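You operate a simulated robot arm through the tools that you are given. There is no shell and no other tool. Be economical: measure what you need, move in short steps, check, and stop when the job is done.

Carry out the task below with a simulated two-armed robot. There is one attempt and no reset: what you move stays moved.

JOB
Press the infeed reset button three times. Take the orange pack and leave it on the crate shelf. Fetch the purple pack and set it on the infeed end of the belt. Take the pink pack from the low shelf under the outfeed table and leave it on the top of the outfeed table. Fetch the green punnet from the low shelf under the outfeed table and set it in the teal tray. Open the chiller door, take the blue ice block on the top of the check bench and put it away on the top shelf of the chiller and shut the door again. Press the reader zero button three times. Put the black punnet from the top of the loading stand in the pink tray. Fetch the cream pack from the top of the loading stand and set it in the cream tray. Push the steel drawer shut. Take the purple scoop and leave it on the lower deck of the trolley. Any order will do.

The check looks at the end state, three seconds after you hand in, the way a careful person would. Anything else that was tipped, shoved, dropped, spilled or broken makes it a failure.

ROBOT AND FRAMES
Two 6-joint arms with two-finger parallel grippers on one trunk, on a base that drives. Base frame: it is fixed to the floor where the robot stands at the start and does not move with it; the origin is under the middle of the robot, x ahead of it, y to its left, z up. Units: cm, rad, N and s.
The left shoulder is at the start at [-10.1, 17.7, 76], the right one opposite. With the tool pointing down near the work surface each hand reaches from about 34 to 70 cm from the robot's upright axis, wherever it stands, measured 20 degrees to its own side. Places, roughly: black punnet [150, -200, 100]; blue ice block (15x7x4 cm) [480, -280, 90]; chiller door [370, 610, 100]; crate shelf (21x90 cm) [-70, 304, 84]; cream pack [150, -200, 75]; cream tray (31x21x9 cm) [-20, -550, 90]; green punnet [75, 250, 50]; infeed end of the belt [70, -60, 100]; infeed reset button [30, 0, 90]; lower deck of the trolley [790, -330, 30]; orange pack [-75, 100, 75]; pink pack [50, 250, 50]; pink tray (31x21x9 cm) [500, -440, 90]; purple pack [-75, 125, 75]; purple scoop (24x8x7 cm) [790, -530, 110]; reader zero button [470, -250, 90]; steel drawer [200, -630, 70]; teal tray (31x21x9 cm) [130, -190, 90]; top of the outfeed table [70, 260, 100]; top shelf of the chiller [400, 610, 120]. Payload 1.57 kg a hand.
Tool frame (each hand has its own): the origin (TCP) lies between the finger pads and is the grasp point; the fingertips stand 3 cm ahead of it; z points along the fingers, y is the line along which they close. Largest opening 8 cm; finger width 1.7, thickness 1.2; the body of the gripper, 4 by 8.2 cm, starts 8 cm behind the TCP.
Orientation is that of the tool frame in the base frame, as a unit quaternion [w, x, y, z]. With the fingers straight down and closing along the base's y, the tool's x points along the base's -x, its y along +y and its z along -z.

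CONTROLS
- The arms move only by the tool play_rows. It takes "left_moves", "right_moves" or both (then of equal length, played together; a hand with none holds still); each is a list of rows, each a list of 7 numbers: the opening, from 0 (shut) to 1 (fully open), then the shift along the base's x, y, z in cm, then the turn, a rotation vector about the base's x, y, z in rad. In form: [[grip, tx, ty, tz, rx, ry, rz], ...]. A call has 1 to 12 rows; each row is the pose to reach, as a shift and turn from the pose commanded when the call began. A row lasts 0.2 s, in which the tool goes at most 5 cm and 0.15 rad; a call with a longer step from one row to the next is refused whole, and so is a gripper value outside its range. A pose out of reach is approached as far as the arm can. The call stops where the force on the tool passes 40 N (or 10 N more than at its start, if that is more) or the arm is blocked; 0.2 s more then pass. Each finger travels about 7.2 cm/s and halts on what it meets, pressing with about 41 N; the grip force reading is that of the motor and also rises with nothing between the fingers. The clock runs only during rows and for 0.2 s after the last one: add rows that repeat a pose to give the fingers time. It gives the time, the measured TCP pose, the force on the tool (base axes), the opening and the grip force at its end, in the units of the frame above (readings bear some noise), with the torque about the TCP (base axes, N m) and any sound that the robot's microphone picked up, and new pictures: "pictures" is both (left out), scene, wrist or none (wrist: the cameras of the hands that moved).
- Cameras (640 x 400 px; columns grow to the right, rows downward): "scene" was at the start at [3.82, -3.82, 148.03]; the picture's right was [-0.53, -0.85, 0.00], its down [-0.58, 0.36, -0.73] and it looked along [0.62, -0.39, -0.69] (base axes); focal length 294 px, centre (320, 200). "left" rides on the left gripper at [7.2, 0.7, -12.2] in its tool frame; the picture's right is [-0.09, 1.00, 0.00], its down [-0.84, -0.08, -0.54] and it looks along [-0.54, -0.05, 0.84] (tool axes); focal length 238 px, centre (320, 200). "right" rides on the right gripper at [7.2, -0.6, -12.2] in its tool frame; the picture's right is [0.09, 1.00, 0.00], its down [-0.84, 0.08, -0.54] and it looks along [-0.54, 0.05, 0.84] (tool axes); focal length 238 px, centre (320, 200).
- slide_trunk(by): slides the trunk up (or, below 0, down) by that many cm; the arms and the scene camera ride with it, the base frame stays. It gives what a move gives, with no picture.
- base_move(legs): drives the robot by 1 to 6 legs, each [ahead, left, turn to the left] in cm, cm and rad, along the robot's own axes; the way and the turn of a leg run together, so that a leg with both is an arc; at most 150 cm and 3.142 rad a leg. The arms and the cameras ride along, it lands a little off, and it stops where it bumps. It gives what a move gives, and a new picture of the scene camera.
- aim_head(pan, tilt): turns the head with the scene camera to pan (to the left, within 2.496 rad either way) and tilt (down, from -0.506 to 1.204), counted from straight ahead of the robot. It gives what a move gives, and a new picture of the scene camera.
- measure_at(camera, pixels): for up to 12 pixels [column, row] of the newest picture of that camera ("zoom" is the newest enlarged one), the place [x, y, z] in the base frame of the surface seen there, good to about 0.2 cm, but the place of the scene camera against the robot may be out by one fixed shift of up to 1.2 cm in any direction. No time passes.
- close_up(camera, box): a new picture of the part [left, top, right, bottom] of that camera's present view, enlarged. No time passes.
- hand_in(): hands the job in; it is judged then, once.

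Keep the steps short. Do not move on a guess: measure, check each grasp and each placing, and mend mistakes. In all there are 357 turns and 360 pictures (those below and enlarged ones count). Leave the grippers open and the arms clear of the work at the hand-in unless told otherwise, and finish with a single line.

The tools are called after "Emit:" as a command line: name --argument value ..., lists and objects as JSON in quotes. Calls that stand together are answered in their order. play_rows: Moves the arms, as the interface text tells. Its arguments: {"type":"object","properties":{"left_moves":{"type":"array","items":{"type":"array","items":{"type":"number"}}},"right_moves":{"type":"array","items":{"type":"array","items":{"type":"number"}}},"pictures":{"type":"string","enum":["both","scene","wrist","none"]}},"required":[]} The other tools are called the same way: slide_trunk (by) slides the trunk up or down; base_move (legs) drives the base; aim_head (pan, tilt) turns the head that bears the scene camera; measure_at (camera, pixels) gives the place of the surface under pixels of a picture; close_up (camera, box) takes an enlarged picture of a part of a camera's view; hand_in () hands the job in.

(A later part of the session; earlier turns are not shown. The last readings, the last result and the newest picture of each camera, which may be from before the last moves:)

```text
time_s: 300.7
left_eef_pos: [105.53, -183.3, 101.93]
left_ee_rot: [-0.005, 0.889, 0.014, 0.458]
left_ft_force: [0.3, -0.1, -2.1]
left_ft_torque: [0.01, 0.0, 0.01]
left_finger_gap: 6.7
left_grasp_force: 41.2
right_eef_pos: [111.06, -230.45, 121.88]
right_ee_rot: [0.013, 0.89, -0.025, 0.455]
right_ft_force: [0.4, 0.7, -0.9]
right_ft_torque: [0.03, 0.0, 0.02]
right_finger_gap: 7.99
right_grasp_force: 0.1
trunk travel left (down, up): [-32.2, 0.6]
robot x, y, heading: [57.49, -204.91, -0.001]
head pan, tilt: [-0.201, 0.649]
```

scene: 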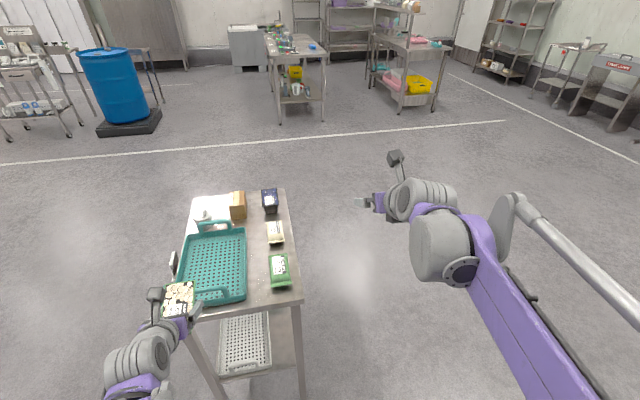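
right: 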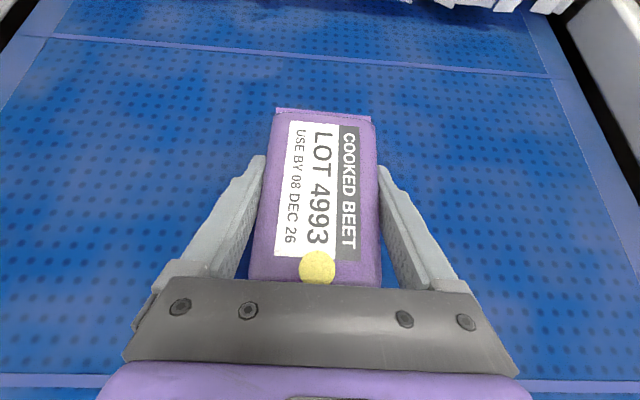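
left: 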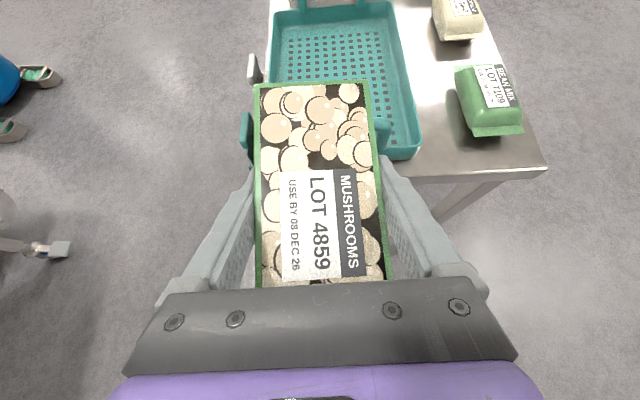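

Emit:
measure_at --camera "left" --pixels '[[330, 60], [390, 100], [418, 150], [395, 5], [275, 15], [385, 130], [300, 5], [450, 90]]'

```text
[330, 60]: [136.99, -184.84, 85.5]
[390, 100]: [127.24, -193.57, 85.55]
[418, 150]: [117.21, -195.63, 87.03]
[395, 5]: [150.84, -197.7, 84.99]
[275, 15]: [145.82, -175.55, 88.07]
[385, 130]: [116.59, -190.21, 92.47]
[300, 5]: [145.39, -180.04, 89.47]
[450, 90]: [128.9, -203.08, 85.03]
```

Emit:
play_rows --left_moves '[[0, 4, -0.5, 1, 0, 0, 0], [0, 8, -1, 1, 0, 0, 0], [0, 12, -1.5, 1, 0, 0, 0], [0, 16, -2, 1, 0, 0, 0], [0, 20, -2, 1, 0, 0, 0], [0, 24, -2, 0, 0, 0, 0], [0, 26.5, -2, -3, 0, 0, 0], [0, 26.5, -2, -7, 0, 0, 0], [0, 26.5, -2, -10, 0, 0, 0], [0, 26.5, -2, -11.5, 0, 0, 0]]' --pictures "wrist"

```text
time_s: 302.9
left_eef_pos: [132.11, -183.34, 90.4]
left_ee_rot: [0.004, 0.889, 0.005, 0.458]
left_ft_force: [-0.4, 0.1, -1.8]
left_ft_torque: [0.01, 0.0, -0.04]
left_finger_gap: 6.71
left_grasp_force: 41.3
left hand out of reach, approached as far as the arm can: row 2, 3, 4, 5, 6, 7, 8, 9, 10
right_eef_pos: [111.2, -230.49, 122.04]
right_ee_rot: [0.011, 0.89, -0.025, 0.455]
right_ft_force: [0.1, 0.0, 0.5]
right_ft_torque: [0.01, -0.01, 0.01]
right_finger_gap: 7.98
right_grasp_force: 0.1
trunk travel left (down, up): [-32.2, 0.6]
robot x, y, heading: [57.95, -205.3, -0.001]
head pan, tilt: [-0.201, 0.649]
```

left: 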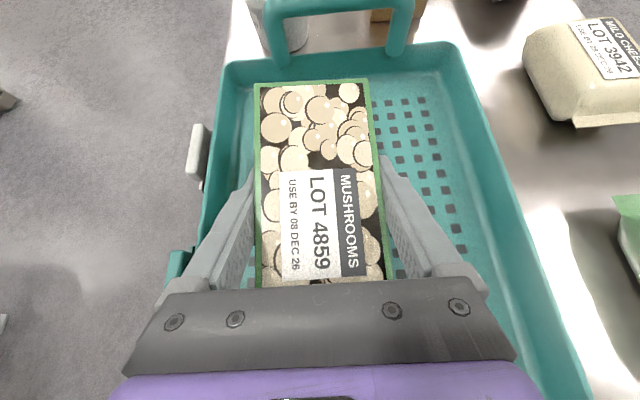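

Inside the tray and clear of the walls. Lower ~1.2 cm to contact.

Emit:
play_rows --left_moves '[[0, 0, 0, -0.5, 0, 0, 0], [0, 0, 0, -0.9, 0, 0, 0], [0, 0, 0, -1.2, 0, 0, 0]]' --pictures "none"

```text
time_s: 303.7
left_eef_pos: [131.99, -182.09, 89.52]
left_ee_rot: [0.0, 0.888, 0.01, 0.46]
left_ft_force: [5.1, 7.2, 23.6]
left_ft_torque: [-0.33, 0.8, -0.12]
left_finger_gap: 6.73
left_grasp_force: 40.8
left hand out of reach, approached as far as the arm can: row 1, 2, 3
right_eef_pos: [110.95, -230.41, 122.12]
right_ee_rot: [0.013, 0.889, -0.025, 0.457]
right_ft_force: [0.1, -1.0, -0.4]
right_ft_torque: [-0.01, 0.01, 0.01]
right_finger_gap: 7.99
right_grasp_force: 0.0
trunk travel left (down, up): [-32.2, 0.6]
robot x, y, heading: [57.81, -204.89, 0.003]
head pan, tilt: [-0.201, 0.649]
```

Emit:
play_rows --left_moves '[[0, 0, 0, 0.4, 0, 0, 0], [0.5, 0, 0, 0.4, 0, 0, 0], [1, 0, 0, 0.4, 0, 0, 0], [1, 0, 0, 0.4, 0, 0, 0], [1, -2, 0, 1.8, 0, 0, 0], [1, -5, 0, 3.9, 0, 0, 0], [1, -8, 0, 6, 0, 0, 0], [1, -12, 0, 9, 0, 0, 0], [1, -16, 0, 12, 0, 0, 0], [1, -20, 0, 14, 0, 0, 0]]' --pictures "both"

```text
time_s: 305.9
left_eef_pos: [111.39, -182.07, 103.4]
left_ee_rot: [-0.004, 0.889, 0.014, 0.458]
left_ft_force: [-0.3, -0.1, 0.4]
left_ft_torque: [-0.01, 0.03, 0.01]
left_finger_gap: 7.98
left_grasp_force: 0.0
right_eef_pos: [110.94, -230.56, 122.08]
right_ee_rot: [0.012, 0.89, -0.024, 0.455]
right_ft_force: [0.5, -0.2, 0.3]
right_ft_torque: [-0.01, 0.03, 0.01]
right_finger_gap: 8.01
right_grasp_force: 0.2
trunk travel left (down, up): [-32.2, 0.6]
robot x, y, heading: [57.63, -204.98, 0.002]
head pan, tilt: [-0.201, 0.649]
```

scene: 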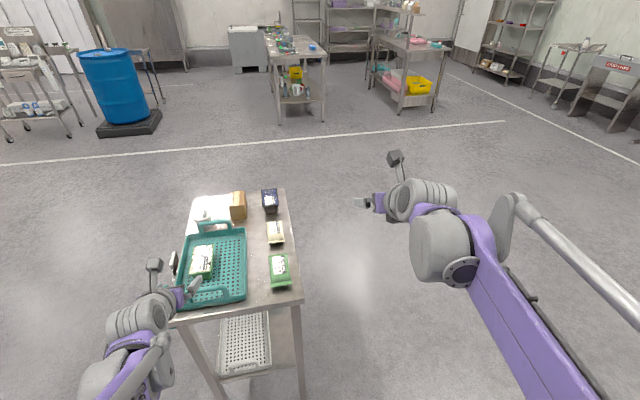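
left: 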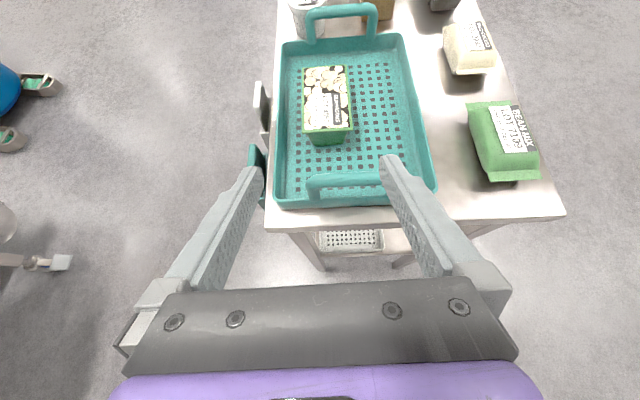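

Green punnet is in the tray. Now the cream pack with the right hand: shift base left 21 cm.

Emit:
base_move --legs '[[0, 21, 0]]'

Emit:
close_up --camera "right" --box '[0, 0, 640, 400]'

```text
time_s: 308.4
left_eef_pos: [111.81, -161.44, 103.33]
left_ee_rot: [-0.004, 0.89, 0.013, 0.457]
left_ft_force: [0.4, 0.0, 0.4]
left_ft_torque: [0.0, 0.01, 0.02]
left_finger_gap: 8.01
left_grasp_force: 0.1
right_eef_pos: [110.89, -209.91, 121.97]
right_ee_rot: [0.013, 0.89, -0.026, 0.455]
right_ft_force: [0.3, 0.3, 0.3]
right_ft_torque: [-0.03, 0.01, -0.03]
right_finger_gap: 8.0
right_grasp_force: 0.0
trunk travel left (down, up): [-32.2, 0.6]
robot x, y, heading: [57.98, -184.0, -0.008]
head pan, tilt: [-0.201, 0.649]
```

scene: 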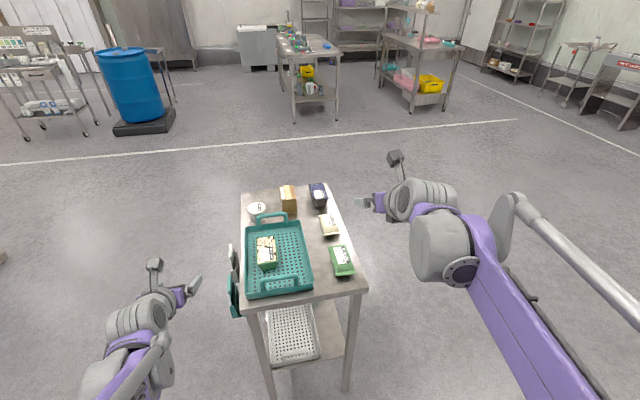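

```text
1.00 times, centred on (320, 200) of right (not enlarged: the box is as wide or as high as the picture)
```

zoom: 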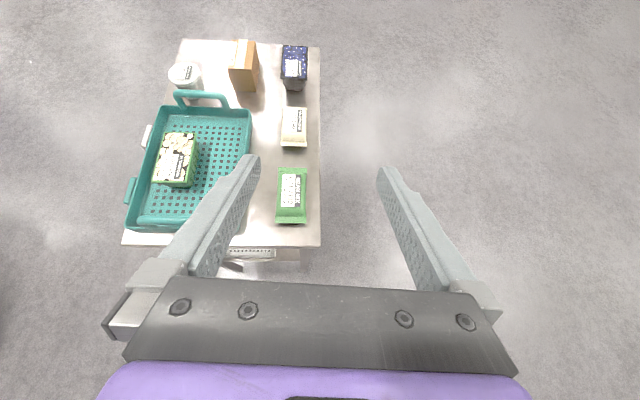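

Emit:
close_up --camera "right" --box '[230, 30, 350, 240]'

Emit:
measure_at --camera "right" --pixels '[[294, 125], [281, 145], [306, 146], [284, 110], [305, 110], [312, 135], [294, 148], [282, 85], [306, 85], [306, 48], [285, 48]]'

```text
1.90 times, centred on (290, 135) of right
```

zoom: 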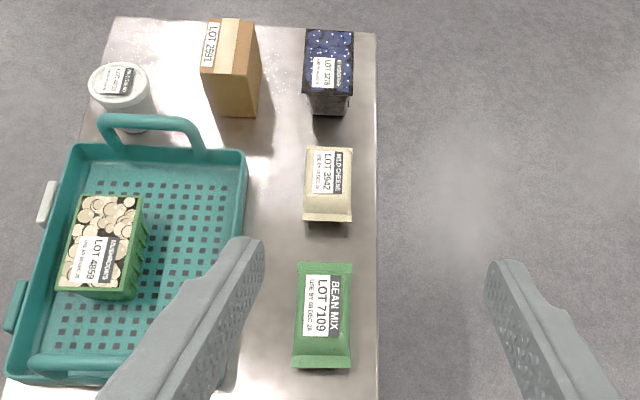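

```text
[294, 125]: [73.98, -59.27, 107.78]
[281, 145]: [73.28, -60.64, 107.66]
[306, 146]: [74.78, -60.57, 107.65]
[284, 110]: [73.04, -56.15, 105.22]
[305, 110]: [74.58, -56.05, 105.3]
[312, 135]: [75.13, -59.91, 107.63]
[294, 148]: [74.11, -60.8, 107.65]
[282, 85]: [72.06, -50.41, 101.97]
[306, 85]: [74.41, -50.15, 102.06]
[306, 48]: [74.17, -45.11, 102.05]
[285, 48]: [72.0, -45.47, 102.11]
```

Emit:
measure_at --camera "zoom" --pixels '[[328, 185], [305, 218], [350, 218], [307, 150], [352, 152], [328, 232], [305, 92], [354, 95], [307, 32], [352, 34], [376, 200], [328, 270]]'

```text
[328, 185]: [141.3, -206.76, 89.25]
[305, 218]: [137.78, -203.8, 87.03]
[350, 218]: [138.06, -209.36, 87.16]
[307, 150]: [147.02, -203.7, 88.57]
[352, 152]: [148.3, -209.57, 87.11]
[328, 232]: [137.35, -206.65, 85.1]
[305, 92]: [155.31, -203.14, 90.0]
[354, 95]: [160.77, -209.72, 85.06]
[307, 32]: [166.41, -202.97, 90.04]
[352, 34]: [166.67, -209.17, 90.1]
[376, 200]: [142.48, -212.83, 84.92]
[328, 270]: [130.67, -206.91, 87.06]
```

Cream pack: x 137.5–148, y -203.6…-209.6, top 89.3. Move the right hand to the pre-grasp pose above/behind it.

Emit:
play_rows --right_moves '[[1, 3, 0.5, -4, 0, 0, 0.01], [1, 6, 1, -8, 0, 0, 0.02], [1, 9, 1.5, -12, 0, 0, 0.03], [1, 12, 2, -15, 0, 0, 0.05], [1, 15, 2.5, -18, 0, 0, 0.05], [1, 18, 3, -21, 0, 0, 0.05], [1, 21, 3.3, -24, 0, 0, 0.05], [1, 23.5, 3.3, -27, 0, 0, 0.05], [1, 25, 3.3, -29, 0, 0, 0.05]]' --pictures "wrist"

```text
refused: row 1 steps farther than a row can; nothing moved
```

Emit:
play_rows --right_moves '[[1, 2.5, 0.5, -3.5, 0, 0, 0.01], [1, 5, 1, -7, 0, 0, 0.02], [1, 7.5, 1.5, -10.5, 0, 0, 0.03], [1, 10, 2, -14, 0, 0, 0.05], [1, 13, 2.5, -17, 0, 0, 0.05], [1, 16, 3, -20, 0, 0, 0.05], [1, 19, 3.3, -23, 0, 0, 0.05], [1, 22, 3.3, -26, 0, 0, 0.05], [1, 25, 3.3, -29, 0, 0, 0.05]]' --pictures "wrist"

```text
time_s: 310.4
left_eef_pos: [111.82, -161.55, 103.36]
left_ee_rot: [-0.003, 0.889, 0.012, 0.457]
left_ft_force: [0.6, -1.2, 0.5]
left_ft_torque: [-0.02, 0.02, 0.0]
left_finger_gap: 7.99
left_grasp_force: 0.0
right_eef_pos: [136.14, -206.93, 92.87]
right_ee_rot: [0.001, 0.89, -0.003, 0.456]
right_ft_force: [0.1, 0.6, 0.1]
right_ft_torque: [-0.01, 0.06, 0.01]
right_finger_gap: 8.02
right_grasp_force: 0.0
trunk travel left (down, up): [-32.2, 0.6]
robot x, y, heading: [57.81, -184.41, -0.0]
head pan, tilt: [-0.201, 0.649]
```

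right: 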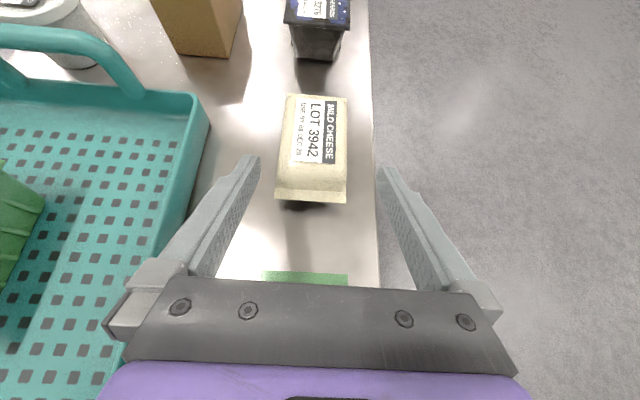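

Emit:
measure_at --camera "right" --pixels '[[282, 150], [348, 150], [312, 97], [310, 200], [312, 150]]'

```text
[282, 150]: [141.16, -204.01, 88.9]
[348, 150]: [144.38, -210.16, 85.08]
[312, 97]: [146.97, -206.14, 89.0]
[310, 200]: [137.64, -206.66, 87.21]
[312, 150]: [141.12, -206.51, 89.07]
```

Emit:
play_rows --right_moves '[[1, 2, 0.3, -1.5, 0, 0, 0], [1, 4.5, 0.4, -3.3, 0, 0, 0], [1, 6.4, 0.4, -4.8, 0, 0, 0], [0.7, 6.4, 0.4, -4.8, 0, 0, 0], [0.3, 6.4, 0.4, -4.8, 0, 0, 0], [0, 6.4, 0.4, -4.8, 0, 0, 0], [0, 6.4, 0.4, -4.8, 0, 0, 0], [0, 6.4, 0.4, -3, 0, 0, 0], [0, 6.4, 0.4, 1, 0, 0, 0], [0, 4, 0.4, 5, 0, 0, 0]]' --pictures "wrist"

```text
time_s: 312.6
left_eef_pos: [111.72, -161.36, 103.29]
left_ee_rot: [-0.003, 0.889, 0.012, 0.457]
left_ft_force: [-0.1, -0.3, 0.1]
left_ft_torque: [-0.01, 0.0, -0.01]
left_finger_gap: 7.97
left_grasp_force: 0.0
right_eef_pos: [140.02, -206.37, 97.94]
right_ee_rot: [-0.002, 0.89, 0.0, 0.457]
right_ft_force: [-0.6, 0.8, -2.5]
right_ft_torque: [-0.06, 0.0, -0.01]
right_finger_gap: 5.78
right_grasp_force: 40.6
right hand out of reach, approached as far as the arm can: row 8, 9, 10
trunk travel left (down, up): [-32.2, 0.6]
robot x, y, heading: [57.97, -184.05, -0.005]
head pan, tilt: [-0.201, 0.649]
```

right: 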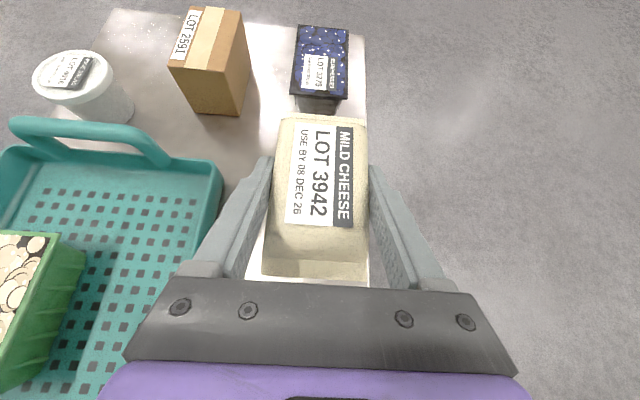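

Cream held. Retract it above and back.

Emit:
play_rows --right_moves '[[0, -1, 0, 4, 0, 0, 0], [0, -3, 0, 8, 0, 0, 0], [0, -6, 0, 11, 0, 0, 0], [0, -10, 0, 13, 0, 0, 0], [0, -14, 0, 15, 0, 0, 0], [0, -18, 0, 17, 0, 0, 0], [0, -22, -1, 18, 0, 0, 0], [0, -26, -2, 18, 0, 0, 0], [0, -30, -3, 18, 0, 0, 0], [0, -34, -4, 18, 0, 0, 0]]' --left_moves '[[1, 0, 0, 1, 0, 0, 0], [1, 0, 0, 2, 0, 0, 0], [1, -2, 0, 3, 0, 0, 0], [1, -4, 0, 4, 0, 0, 0], [1, -6, 0, 5, 0, 0, 0], [1, -7, 0, 6, 0, 0, 0], [1, -7, 0, 7, 0, 0, 0], [1, -7, 0, 7, 0, 0, 0], [1, -7, 0, 7, 0, 0, 0], [1, -7, 0, 7, 0, 0, 0]]' --pictures "none"

Emit:
aim_head --pan -0.9 --tilt 0.45

```text
time_s: 314.8
left_eef_pos: [104.68, -161.58, 110.27]
left_ee_rot: [-0.003, 0.89, 0.012, 0.457]
left_ft_force: [0.0, 0.5, -0.6]
left_ft_torque: [-0.03, -0.01, -0.02]
left_finger_gap: 7.99
left_grasp_force: 0.0
right_eef_pos: [105.82, -210.36, 115.85]
right_ee_rot: [0.002, 0.89, -0.004, 0.456]
right_ft_force: [-0.7, 0.6, -2.3]
right_ft_torque: [0.01, -0.01, -0.03]
right_finger_gap: 5.75
right_grasp_force: 40.9
trunk travel left (down, up): [-32.2, 0.6]
robot x, y, heading: [57.27, -184.07, -0.002]
head pan, tilt: [-0.201, 0.649]
```

```text
time_s: 315.8
left_eef_pos: [104.76, -161.41, 110.29]
left_ee_rot: [-0.004, 0.89, 0.013, 0.457]
left_ft_force: [0.2, 0.6, 0.6]
left_ft_torque: [0.02, 0.03, 0.0]
left_finger_gap: 8.01
left_grasp_force: 0.1
right_eef_pos: [106.04, -210.39, 115.86]
right_ee_rot: [0.001, 0.89, -0.004, 0.455]
right_ft_force: [0.2, -0.4, -1.8]
right_ft_torque: [0.01, 0.04, 0.0]
right_finger_gap: 5.77
right_grasp_force: 41.1
trunk travel left (down, up): [-32.2, 0.6]
robot x, y, heading: [57.75, -184.15, -0.005]
head pan, tilt: [-0.901, 0.45]
```

scene: 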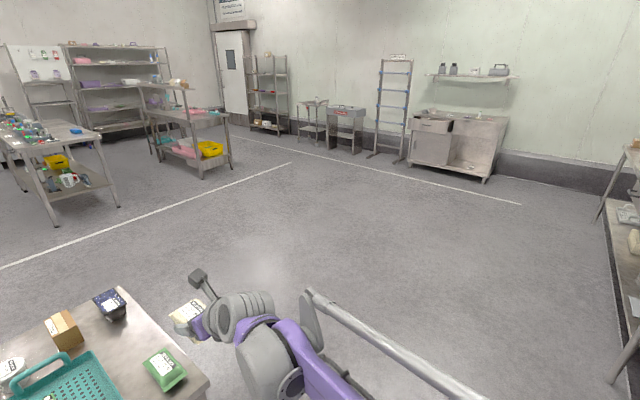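

Floor is open to the south. Drive round the stand to its far side and face -x.

Emit:
base_move --legs '[[0, -106, 0], [95, 0, 0], [95, 0, 0], [0, 100, 0], [0, 0, 1.57], [0, 0, 1.57]]'

Emit:
aim_head --pan 0.1 --tilt 0.65

```text
time_s: 350.8
left_eef_pos: [202.55, -216.76, 110.35]
left_ee_rot: [-0.456, 0.039, 0.889, 0.023]
left_ft_force: [-0.4, -0.3, -0.1]
left_ft_torque: [-0.02, -0.03, -0.01]
left_finger_gap: 7.99
left_grasp_force: 0.1
right_eef_pos: [206.87, -168.18, 115.83]
right_ee_rot: [-0.455, 0.055, 0.888, 0.027]
right_ft_force: [0.0, 1.1, -1.9]
right_ft_torque: [-0.01, -0.02, 0.01]
right_finger_gap: 5.76
right_grasp_force: 41.1
trunk travel left (down, up): [-32.2, 0.6]
robot x, y, heading: [251.57, -199.18, 3.021]
head pan, tilt: [-0.901, 0.45]
```

scene: 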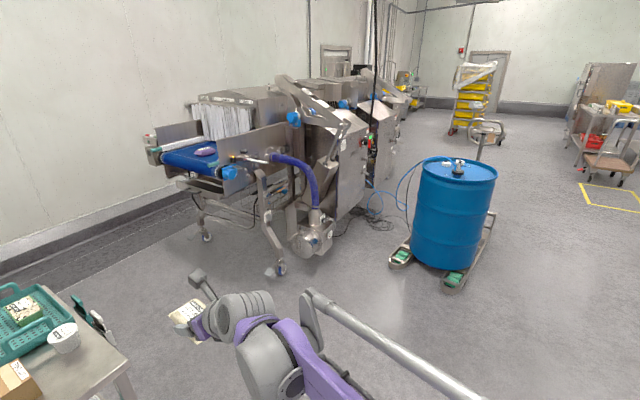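

```text
time_s: 352.1
left_eef_pos: [202.46, -216.89, 110.28]
left_ee_rot: [-0.457, 0.039, 0.888, 0.023]
left_ft_force: [-0.3, -0.2, -0.5]
left_ft_torque: [-0.02, 0.01, 0.0]
left_finger_gap: 7.99
left_grasp_force: 0.1
right_eef_pos: [206.99, -168.05, 115.86]
right_ee_rot: [-0.454, 0.056, 0.889, 0.028]
right_ft_force: [-1.0, -0.8, -2.1]
right_ft_torque: [0.03, 0.0, 0.01]
right_finger_gap: 5.78
right_grasp_force: 40.9
trunk travel left (down, up): [-32.2, 0.6]
robot x, y, heading: [252.15, -199.42, 3.024]
head pan, tilt: [0.099, 0.649]
```

scene: 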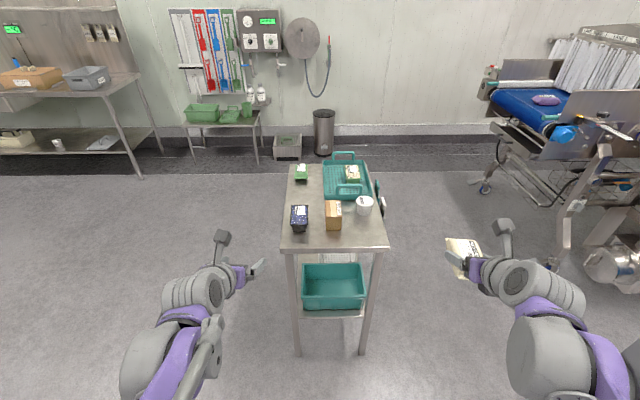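

Emit:
base_move --legs '[[0, 0, 0.118], [13, -12, 0]]'

Emit:
close_up --camera "left" --box '[160, 0, 480, 200]'

```text
time_s: 354.4
left_eef_pos: [191.47, -210.51, 110.18]
left_ee_rot: [-0.457, -0.015, 0.889, -0.005]
left_ft_force: [-0.2, 0.2, 0.4]
left_ft_torque: [0.0, -0.03, -0.01]
left_finger_gap: 7.98
left_grasp_force: 0.1
right_eef_pos: [190.03, -161.8, 115.85]
right_ee_rot: [-0.455, 0.003, 0.89, 0.001]
right_ft_force: [0.2, -0.4, -2.5]
right_ft_torque: [0.0, -0.03, -0.01]
right_finger_gap: 5.81
right_grasp_force: 41.4
trunk travel left (down, up): [-32.2, 0.6]
robot x, y, heading: [238.19, -187.59, -3.14]
head pan, tilt: [0.099, 0.649]
```

scene: 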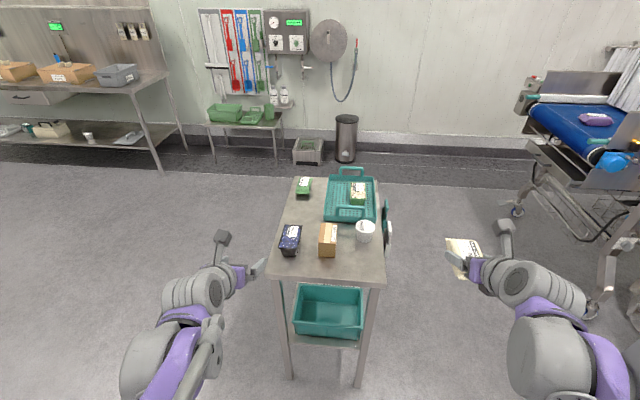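

```text
2.00 times, centred on (320, 100) of left
```

zoom: 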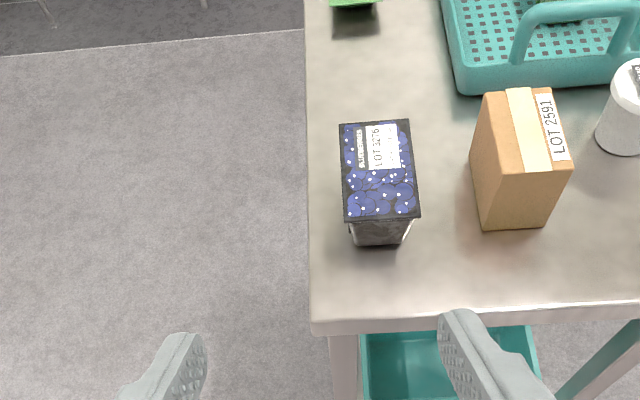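

Emit:
measure_at --camera "zoom" --pixels '[[345, 218], [417, 214], [343, 125], [408, 121], [380, 170], [356, 240], [400, 240], [487, 225], [480, 180], [330, 250]]'

```text
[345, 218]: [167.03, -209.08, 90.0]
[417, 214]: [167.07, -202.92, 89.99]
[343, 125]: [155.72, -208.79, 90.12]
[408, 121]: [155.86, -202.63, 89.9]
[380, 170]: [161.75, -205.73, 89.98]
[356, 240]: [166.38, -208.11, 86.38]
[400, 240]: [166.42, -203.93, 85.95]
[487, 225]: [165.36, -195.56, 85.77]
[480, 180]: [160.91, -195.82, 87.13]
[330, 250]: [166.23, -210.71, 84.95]
```

Black punnet: centre [161.4,-205.9], z 85–90, 6.3 wide. Left hand to pre-grasp.

Emit:
play_rows --left_moves '[[1, -3.5, 1, -2, 0, 0, 0], [1, -7, 2, -4, 0, 0, 0], [1, -10.5, 3, -6.5, 0, 0, 0], [1, -14, 4, -9, 0, 0, 0], [1, -17.5, 4.6, -11.5, 0, 0, 0], [1, -20.5, 4.6, -14, 0, 0, 0], [1, -23, 4.6, -16.8, 0, 0, 0]]' --pictures "wrist"

```text
time_s: 356.0
left_eef_pos: [168.37, -208.68, 93.5]
left_ee_rot: [-0.458, -0.003, 0.889, 0.005]
left_ft_force: [-0.3, 0.8, 1.4]
left_ft_torque: [0.0, -0.02, 0.01]
left_finger_gap: 7.99
left_grasp_force: 0.1
left hand out of reach, approached as far as the arm can: row 3, 4, 5, 6, 7
right_eef_pos: [189.94, -161.72, 115.84]
right_ee_rot: [-0.456, 0.002, 0.89, 0.001]
right_ft_force: [-0.2, 0.4, -2.0]
right_ft_torque: [0.0, -0.02, -0.02]
right_finger_gap: 5.76
right_grasp_force: 40.9
trunk travel left (down, up): [-32.2, 0.6]
robot x, y, heading: [238.74, -187.5, -3.144]
head pan, tilt: [0.099, 0.649]
```

left: 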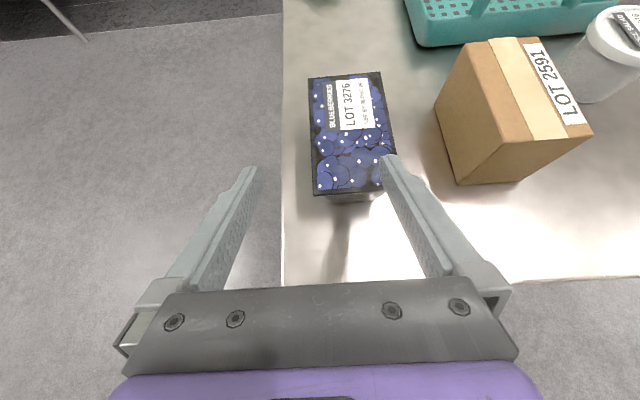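

Roll limit again; shift base 4.5 cm to the right (+y).

Emit:
base_move --legs '[[0, -4.5, 0]]'

Emit:
play_rows --left_moves '[[1, 0, -0.5, 0, 0, 0, 0], [1, 0, -1, 0, 0, 0, 0]]' --pictures "wrist"

```text
time_s: 357.0
left_eef_pos: [168.51, -204.2, 93.33]
left_ee_rot: [-0.459, -0.003, 0.888, 0.004]
left_ft_force: [-0.8, 0.3, 0.1]
left_ft_torque: [0.01, -0.03, 0.02]
left_finger_gap: 8.0
left_grasp_force: 0.0
right_eef_pos: [189.95, -157.19, 115.89]
right_ee_rot: [-0.455, 0.001, 0.89, -0.001]
right_ft_force: [-0.3, -0.1, -2.5]
right_ft_torque: [0.02, -0.02, 0.01]
right_finger_gap: 5.77
right_grasp_force: 40.8
trunk travel left (down, up): [-32.2, 0.6]
robot x, y, heading: [238.25, -183.08, -3.144]
head pan, tilt: [0.099, 0.649]
```

scene: 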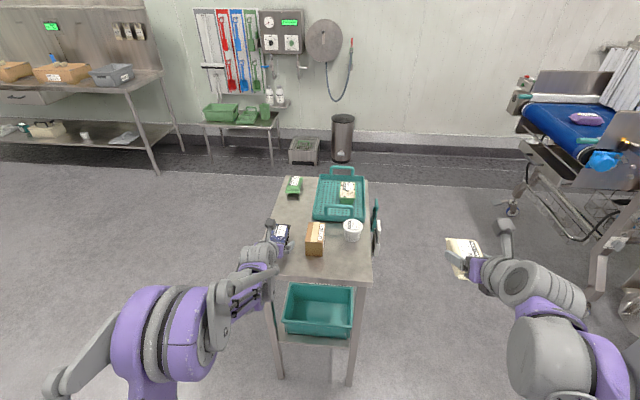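

```text
time_s: 357.6
left_eef_pos: [168.68, -205.29, 93.4]
left_ee_rot: [-0.458, -0.003, 0.889, 0.005]
left_ft_force: [-0.8, 0.8, 0.7]
left_ft_torque: [0.01, 0.04, 0.0]
left_finger_gap: 7.96
left_grasp_force: 0.1
right_eef_pos: [190.02, -157.24, 115.74]
right_ee_rot: [-0.455, 0.002, 0.89, 0.001]
right_ft_force: [-0.2, 1.4, -2.9]
right_ft_torque: [-0.01, -0.01, 0.02]
right_finger_gap: 5.77
right_grasp_force: 40.5
trunk travel left (down, up): [-32.2, 0.6]
robot x, y, heading: [238.13, -182.91, -3.137]
head pan, tilt: [0.099, 0.649]
```

left: 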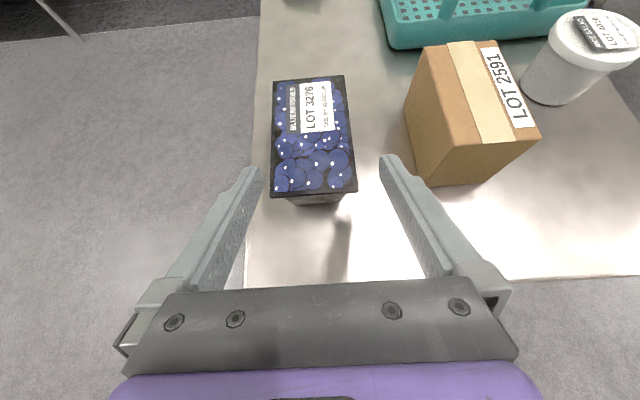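

Emit:
play_rows --left_moves '[[1, -1, -0.6, -0.6, 0, 0, 0], [1, -3, -0.6, -2.1, 0, 0, 0], [1, -5, -0.6, -3.5, 0, 0, 0], [1, -6.6, -0.6, -4.7, 0, 0, 0], [0.6, -6.6, -0.6, -4.7, 0, 0, 0], [0.2, -6.6, -0.6, -4.7, 0, 0, 0], [0, -6.6, -0.6, -4.7, 0, 0, 0], [0, -6.6, -0.6, -4.7, 0, 0, 0], [0, -6.6, -0.6, -3, 0, 0, 0], [0, -6.6, -0.6, 1, 0, 0, 0], [0, -4, -0.6, 4, 0, 0, 0]]' --pictures "wrist"

```text
time_s: 360.0
left_eef_pos: [164.92, -205.71, 97.57]
left_ee_rot: [-0.459, -0.004, 0.889, 0.004]
left_ft_force: [0.6, 0.0, -2.0]
left_ft_torque: [0.0, -0.03, -0.04]
left_finger_gap: 6.71
left_grasp_force: 41.3
right_eef_pos: [190.15, -157.2, 115.9]
right_ee_rot: [-0.456, 0.002, 0.89, 0.0]
right_ft_force: [-0.1, -0.2, -3.4]
right_ft_torque: [0.02, 0.0, -0.01]
right_finger_gap: 5.78
right_grasp_force: 41.0
trunk travel left (down, up): [-32.2, 0.6]
robot x, y, heading: [238.56, -183.14, -3.142]
head pan, tilt: [0.099, 0.649]
```

left: 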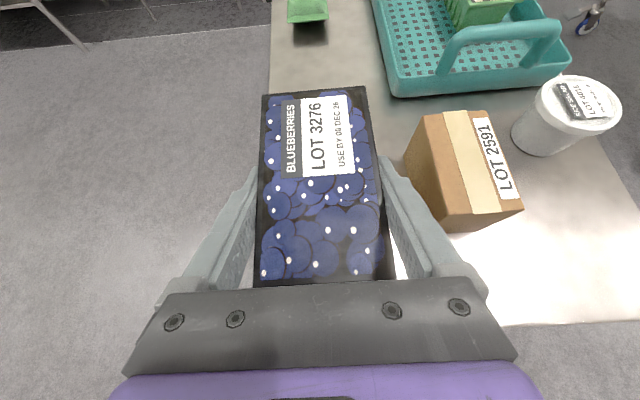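

Held. Retract, then drive toward the pink tray area: look that way first.

Emit:
play_rows --left_moves '[[0, 4, 0, 2, 0, 0, 0], [0, 8, -1, 4, 0, 0, 0], [0, 12, -2, 6, 0, 0, 0], [0, 16, -3, 8, 0, 0, 0], [0, 20, -4, 10, 0, 0, 0], [0, 24, -5, 12, 0, 0, 0]]' --pictures "none"

Emit:
base_move --legs '[[-30, 0, 0], [0, 0, 1.57], [0, 0, 1.57], [0, -130, 0], [0, -100, 0]]'

Emit:
aim_head --pan 0.0 --tilt 0.35

```text
time_s: 361.4
left_eef_pos: [188.79, -210.91, 109.8]
left_ee_rot: [-0.459, -0.002, 0.889, 0.005]
left_ft_force: [0.1, 0.6, -2.3]
left_ft_torque: [-0.03, 0.01, 0.0]
left_finger_gap: 6.71
left_grasp_force: 41.3
right_eef_pos: [190.07, -157.28, 115.92]
right_ee_rot: [-0.457, 0.003, 0.89, 0.001]
right_ft_force: [0.5, 0.1, -3.0]
right_ft_torque: [-0.01, -0.01, -0.01]
right_finger_gap: 5.8
right_grasp_force: 41.0
trunk travel left (down, up): [-32.2, 0.6]
robot x, y, heading: [238.38, -183.53, -3.14]
head pan, tilt: [0.099, 0.649]
```

```text
time_s: 391.4
left_eef_pos: [320.43, -388.42, 109.94]
left_ee_rot: [0.0, 0.889, 0.013, 0.458]
left_ft_force: [-0.7, 0.3, -1.9]
left_ft_torque: [0.0, 0.01, 0.0]
left_finger_gap: 6.74
left_grasp_force: 40.8
right_eef_pos: [320.32, -442.03, 115.91]
right_ee_rot: [-0.005, 0.89, 0.008, 0.455]
right_ft_force: [-0.1, -0.6, -2.5]
right_ft_torque: [-0.01, 0.02, 0.0]
right_finger_gap: 5.8
right_grasp_force: 41.1
trunk travel left (down, up): [-32.2, 0.6]
robot x, y, heading: [271.2, -417.59, 0.026]
head pan, tilt: [0.099, 0.649]
```

scene: 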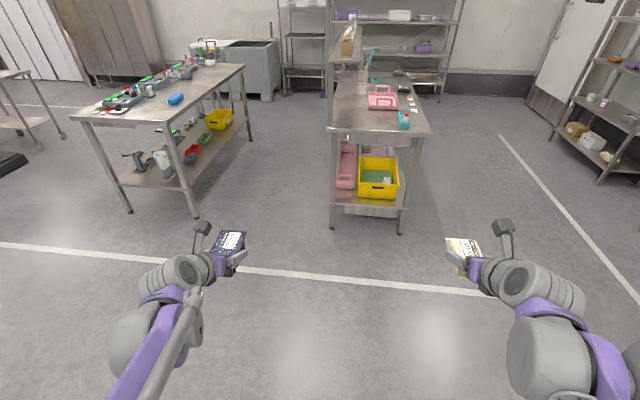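

```text
time_s: 392.2
left_eef_pos: [320.32, -388.36, 109.79]
left_ee_rot: [0.0, 0.889, 0.014, 0.457]
left_ft_force: [0.2, 0.0, -0.8]
left_ft_torque: [0.0, 0.03, -0.01]
left_finger_gap: 6.71
left_grasp_force: 40.6
right_eef_pos: [320.32, -441.98, 115.88]
right_ee_rot: [-0.005, 0.89, 0.008, 0.455]
right_ft_force: [-0.5, 0.5, -2.9]
right_ft_torque: [0.02, 0.05, 0.01]
right_finger_gap: 5.78
right_grasp_force: 40.7
trunk travel left (down, up): [-32.2, 0.6]
robot x, y, heading: [271.61, -417.42, 0.025]
head pan, tilt: [0.0, 0.351]
```

scene: 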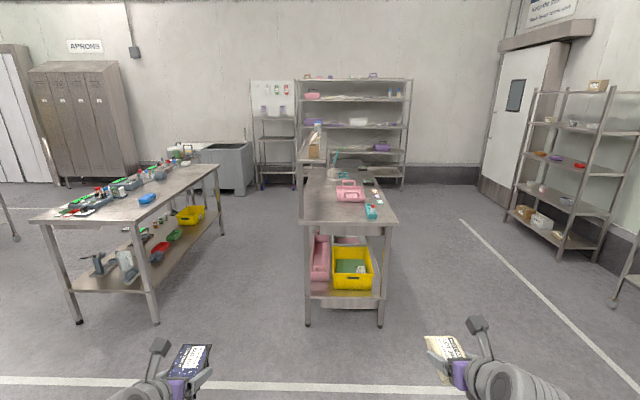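

Emit:
close_up --camera "scene" --box '[280, 120, 420, 320]'

Emit:
measure_at --camera "scene" --pixels '[[350, 192], [338, 200], [362, 200], [348, 180], [370, 210], [305, 218], [395, 218], [375, 195], [148, 199], [35, 220], [150, 220], [307, 320]]'

```text
2.00 times, centred on (350, 220) of scene
```

zoom: 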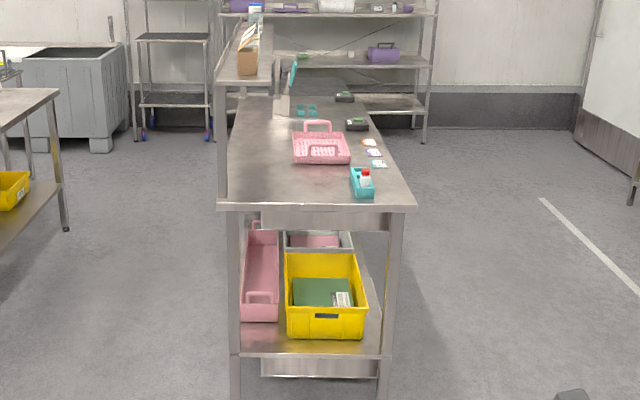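

```text
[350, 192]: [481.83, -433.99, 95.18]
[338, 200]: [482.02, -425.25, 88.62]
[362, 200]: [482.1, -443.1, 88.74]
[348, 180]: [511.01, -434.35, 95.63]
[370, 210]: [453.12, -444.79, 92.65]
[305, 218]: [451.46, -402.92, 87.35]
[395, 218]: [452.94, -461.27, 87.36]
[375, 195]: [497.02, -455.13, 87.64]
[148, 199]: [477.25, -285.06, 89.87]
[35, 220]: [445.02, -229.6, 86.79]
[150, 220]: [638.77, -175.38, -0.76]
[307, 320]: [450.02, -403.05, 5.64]
```

Pink tray on the table top: x 482–511, y -425…-443, handles to z≈96; table front edge x≈451.5. Drive to about (402,-456).

Emit:
base_move --legs '[[0, -37, -0.025], [129, 0, 0]]'

Emit:
close_up --camera "left" --box '[0, 0, 640, 400]'

```text
time_s: 402.2
left_eef_pos: [451.95, -426.34, 109.82]
left_ee_rot: [0.004, 0.889, 0.005, 0.458]
left_ft_force: [0.4, 0.2, -1.7]
left_ft_torque: [-0.04, 0.01, -0.03]
left_finger_gap: 6.72
left_grasp_force: 40.6
right_eef_pos: [450.95, -480.05, 115.77]
right_ee_rot: [-0.002, 0.89, 0.002, 0.456]
right_ft_force: [-0.3, 0.3, -2.6]
right_ft_torque: [-0.02, 0.02, 0.0]
right_finger_gap: 5.78
right_grasp_force: 40.4
trunk travel left (down, up): [-32.2, 0.6]
robot x, y, heading: [402.46, -454.75, 0.009]
head pan, tilt: [0.0, 0.351]
```

scene: 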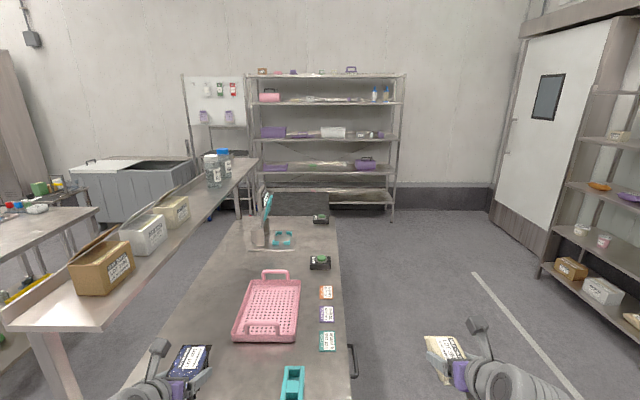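

```text
1.00 times, centred on (320, 200) of left (not enlarged: the box is as wide or as high as the picture)
```

zoom: 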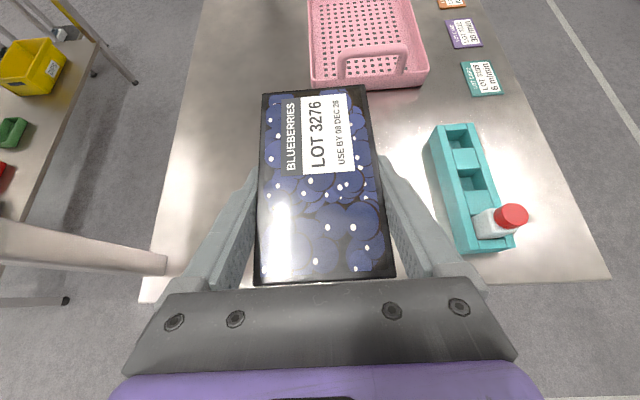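

Emit:
measure_at --camera "scene" --pixels '[[20, 330], [100, 330], [160, 255], [60, 370], [265, 310], [240, 335], [298, 335], [300, 285], [295, 380]]'

Emit:
measure_at --camera "zoom" --pixels '[[370, 30], [312, 80], [425, 80], [310, 10], [405, 50], [345, 60], [470, 250], [160, 265]]'

```text
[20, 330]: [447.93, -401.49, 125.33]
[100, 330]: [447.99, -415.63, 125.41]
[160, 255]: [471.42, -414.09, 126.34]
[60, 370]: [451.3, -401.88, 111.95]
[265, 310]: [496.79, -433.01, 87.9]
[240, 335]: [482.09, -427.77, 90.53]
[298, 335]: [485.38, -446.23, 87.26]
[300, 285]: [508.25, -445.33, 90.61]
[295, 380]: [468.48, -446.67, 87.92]
```

```text
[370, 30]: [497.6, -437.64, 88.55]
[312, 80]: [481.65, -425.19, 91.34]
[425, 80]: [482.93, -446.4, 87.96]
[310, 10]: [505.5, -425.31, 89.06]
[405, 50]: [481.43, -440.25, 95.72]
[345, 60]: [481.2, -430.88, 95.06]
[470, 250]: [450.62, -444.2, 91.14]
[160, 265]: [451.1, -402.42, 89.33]
```

Tray floor z≈88.6, y -425…-446; an overhead shelf stands at y>-416. Drive 4 cm ahead and extend the punnet at safe height.

Emit:
base_move --legs '[[4, 0, -0.009]]'

Emit:
play_rows --left_moves '[[0, 3, -2, 0, 0, 0, 0], [0, 6, -4, 0, 0, 0, 0], [0, 9, -6, 0, 0, 0, 0], [0, 13, -8, 0, 0, 0, 0], [0, 17, -9.2, 0, 0, 0, 0], [0, 21, -9.2, -1, 0, 0, 0], [0, 25, -9.2, -2, 0, 0, 0], [0, 29, -9.2, -3, 0, 0, 0], [0, 33, -9.2, -5, 0, 0, 0], [0, 37, -9.2, -7, 0, 0, 0], [0, 39, -9.2, -10, 0, 0, 0]]' --pictures "both"

```text
time_s: 403.1
left_eef_pos: [455.89, -426.81, 109.79]
left_ee_rot: [0.005, 0.888, 0.003, 0.459]
left_ft_force: [0.5, -1.1, -1.8]
left_ft_torque: [-0.03, 0.02, -0.01]
left_finger_gap: 6.71
left_grasp_force: 41.2
right_eef_pos: [454.26, -480.48, 115.79]
right_ee_rot: [0.002, 0.89, -0.004, 0.456]
right_ft_force: [-0.7, -0.4, -2.5]
right_ft_torque: [0.0, 0.02, 0.01]
right_finger_gap: 5.78
right_grasp_force: 41.1
trunk travel left (down, up): [-32.2, 0.6]
robot x, y, heading: [406.56, -454.77, -0.001]
head pan, tilt: [0.0, 0.351]
```

scene: 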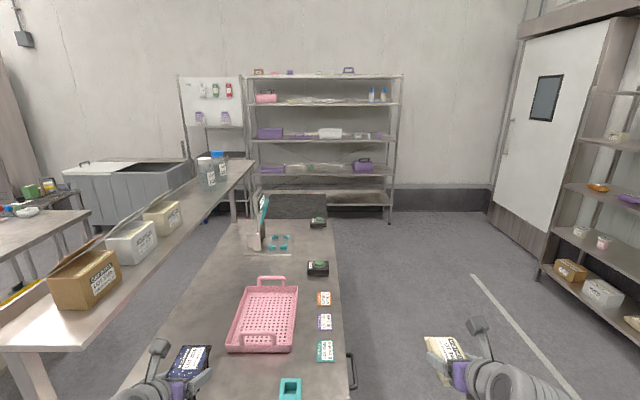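

```text
time_s: 405.5
left_eef_pos: [495.18, -434.5, 99.76]
left_ee_rot: [0.012, 0.889, -0.007, 0.459]
left_ft_force: [-0.4, 0.6, -1.7]
left_ft_torque: [-0.02, -0.03, 0.0]
left_finger_gap: 6.73
left_grasp_force: 40.9
left hand out of reach, approached as far as the arm can: row 5, 6, 7, 8, 9, 10, 11
right_eef_pos: [454.71, -480.55, 115.76]
right_ee_rot: [0.0, 0.89, -0.003, 0.456]
right_ft_force: [-0.2, -0.6, -2.0]
right_ft_torque: [-0.01, 0.05, 0.03]
right_finger_gap: 5.74
right_grasp_force: 41.0
trunk travel left (down, up): [-32.2, 0.6]
robot x, y, heading: [406.24, -454.33, -0.004]
head pan, tilt: [0.0, 0.351]
```

scene: 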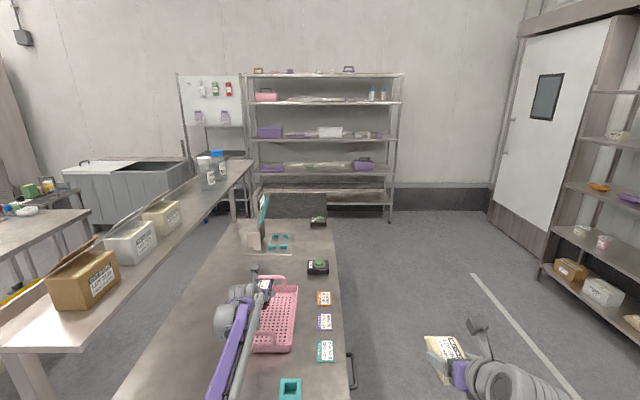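
left: 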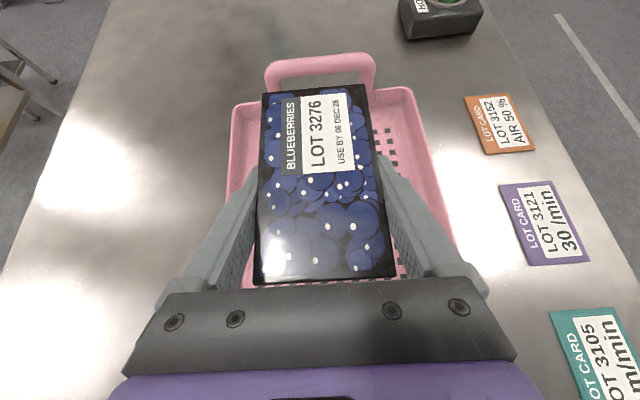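

Over the tray. Lower to just above the floor.

Emit:
play_rows --left_moves '[[0, 0, -0.5, -2, 0, 0, 0], [0, 0, -0.5, -4, 0, 0, 0], [0, 0, -0.5, -5.5, 0, 0, 0], [0, 0, -0.5, -6.5, 0, 0, 0]]' --pictures "none"

```text
time_s: 406.5
left_eef_pos: [494.92, -433.9, 93.05]
left_ee_rot: [0.011, 0.889, -0.005, 0.458]
left_ft_force: [0.3, 0.1, -1.4]
left_ft_torque: [-0.03, -0.02, 0.02]
left_finger_gap: 6.69
left_grasp_force: 40.8
left hand out of reach, approached as far as the arm can: row 1, 2, 3, 4
right_eef_pos: [454.66, -480.48, 115.82]
right_ee_rot: [0.0, 0.89, -0.002, 0.456]
right_ft_force: [0.1, -0.1, -2.2]
right_ft_torque: [0.02, 0.03, -0.01]
right_finger_gap: 5.79
right_grasp_force: 41.4
trunk travel left (down, up): [-32.2, 0.6]
robot x, y, heading: [406.13, -454.82, -0.002]
head pan, tilt: [0.0, 0.351]
```

Emit:
play_rows --left_moves '[[0, 0, 0, -0.3, 0, 0, 0], [0, 0, 0, -0.6, 0, 0, 0]]' --pictures "none"

```text
time_s: 407.1
left_eef_pos: [495.05, -433.35, 92.59]
left_ee_rot: [0.01, 0.889, -0.003, 0.458]
left_ft_force: [-0.8, -0.1, -2.1]
left_ft_torque: [-0.01, -0.01, -0.02]
left_finger_gap: 6.73
left_grasp_force: 41.0
left hand out of reach, approached as far as the arm can: row 1, 2
right_eef_pos: [454.64, -480.44, 115.84]
right_ee_rot: [0.001, 0.89, -0.003, 0.456]
right_ft_force: [-0.1, 0.4, -2.8]
right_ft_torque: [0.0, -0.01, 0.01]
right_finger_gap: 5.77
right_grasp_force: 41.2
trunk travel left (down, up): [-32.2, 0.6]
robot x, y, heading: [406.21, -454.95, -0.002]
head pan, tilt: [0.0, 0.351]
```

Emit:
play_rows --left_moves '[[0, 0, -0.3, -0.2, 0, 0, 0], [0, 0, -0.3, -0.4, 0, 0, 0]]' --pictures "none"

```text
time_s: 407.7
left_eef_pos: [495.09, -433.31, 92.25]
left_ee_rot: [0.01, 0.888, -0.003, 0.459]
left_ft_force: [1.4, 0.0, -0.5]
left_ft_torque: [0.03, 0.01, -0.03]
left_finger_gap: 6.72
left_grasp_force: 41.4
left hand out of reach, approached as far as the arm can: row 2
right_eef_pos: [454.63, -480.58, 115.85]
right_ee_rot: [0.001, 0.89, -0.002, 0.456]
right_ft_force: [0.1, 0.7, -2.5]
right_ft_torque: [0.0, 0.03, -0.01]
right_finger_gap: 5.78
right_grasp_force: 41.2
trunk travel left (down, up): [-32.2, 0.6]
robot x, y, heading: [406.32, -454.69, -0.004]
head pan, tilt: [0.0, 0.351]
```

Almost in contact (weight is unloading). Release and retreat up the tool axis.

Emit:
play_rows --left_moves '[[0, 0, 0, -0.2, 0, 0, 0], [0.5, 0, 0, -0.2, 0, 0, 0], [1, 0, 0, -0.1, 0, 0, 0], [1, 0, 0, 0, 0, 0, 0], [1, -2, 0, 1.4, 0, 0, 0], [1, -5, 0, 3.5, 0, 0, 0], [1, -8, 0, 6, 0, 0, 0], [1, -12, 0, 9, 0, 0, 0], [1, -16, 0, 12, 0, 0, 0], [1, -20, 0, 15, 0, 0, 0], [1, -24, 0, 17, 0, 0, 0], [1, -28, 0, 19, 0, 0, 0]]' --pictures "both"

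```text
time_s: 410.3
left_eef_pos: [466.5, -433.39, 111.18]
left_ee_rot: [0.005, 0.888, 0.002, 0.459]
left_ft_force: [0.2, 0.0, -1.4]
left_ft_torque: [0.03, 0.01, -0.02]
left_finger_gap: 7.98
left_grasp_force: 0.1
right_eef_pos: [454.5, -480.53, 115.78]
right_ee_rot: [0.002, 0.889, -0.004, 0.457]
right_ft_force: [-1.8, 0.1, -3.3]
right_ft_torque: [0.01, 0.05, -0.01]
right_finger_gap: 5.77
right_grasp_force: 41.2
trunk travel left (down, up): [-32.2, 0.6]
robot x, y, heading: [406.77, -454.44, -0.002]
head pan, tilt: [0.0, 0.351]
```

scene: 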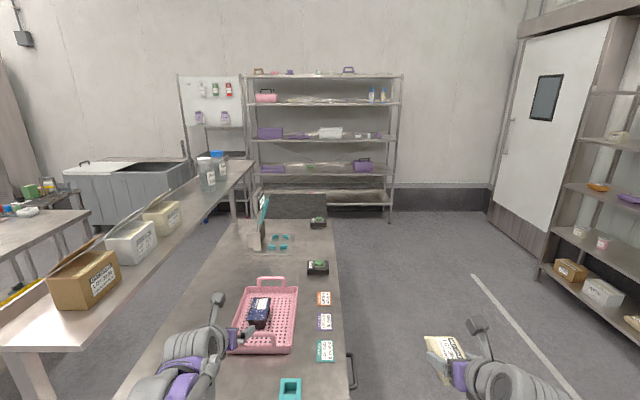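
left: 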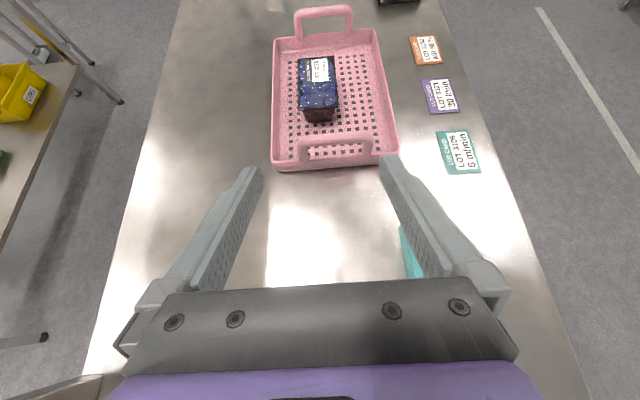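

Black punnet is in the pink tray. Next the check bench: back off 45 cm and drive left 150 cm.

Emit:
base_move --legs '[[-45, 0, 0], [0, 146, 0]]'

Emit:
aim_head --pan 0.25 --tilt 0.5

```text
time_s: 425.8
left_eef_pos: [420.3, -283.55, 111.19]
left_ee_rot: [0.0, 0.889, 0.012, 0.458]
left_ft_force: [-0.7, -0.6, -0.5]
left_ft_torque: [0.03, 0.02, 0.02]
left_finger_gap: 7.99
left_grasp_force: 0.1
right_eef_pos: [408.99, -330.94, 115.86]
right_ee_rot: [-0.003, 0.89, 0.005, 0.456]
right_ft_force: [0.2, 0.6, -2.7]
right_ft_torque: [0.01, 0.03, 0.03]
right_finger_gap: 5.8
right_grasp_force: 40.7
trunk travel left (down, up): [-32.2, 0.6]
robot x, y, heading: [360.0, -306.28, 0.018]
head pan, tilt: [0.0, 0.351]
```

scene: 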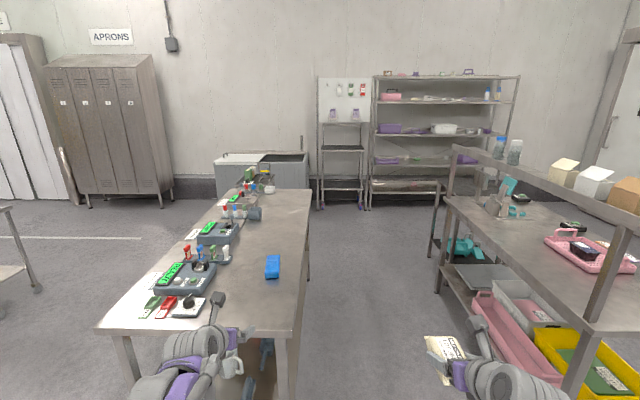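

```text
time_s: 426.6
left_eef_pos: [420.28, -283.59, 111.32]
left_ee_rot: [0.001, 0.889, 0.012, 0.457]
left_ft_force: [-0.8, 0.2, 0.2]
left_ft_torque: [-0.03, 0.02, 0.0]
left_finger_gap: 8.02
left_grasp_force: 0.0
right_eef_pos: [409.06, -330.91, 115.93]
right_ee_rot: [-0.004, 0.89, 0.006, 0.456]
right_ft_force: [0.0, -0.1, -2.9]
right_ft_torque: [0.0, 0.02, 0.0]
right_finger_gap: 5.77
right_grasp_force: 41.1
trunk travel left (down, up): [-32.2, 0.6]
robot x, y, heading: [360.15, -306.09, 0.024]
head pan, tilt: [0.25, 0.499]
```

scene: 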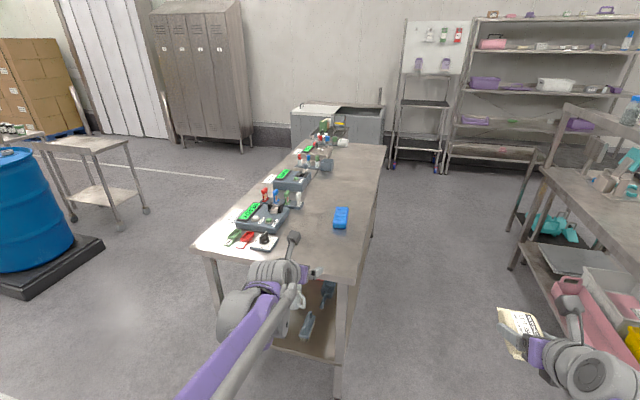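

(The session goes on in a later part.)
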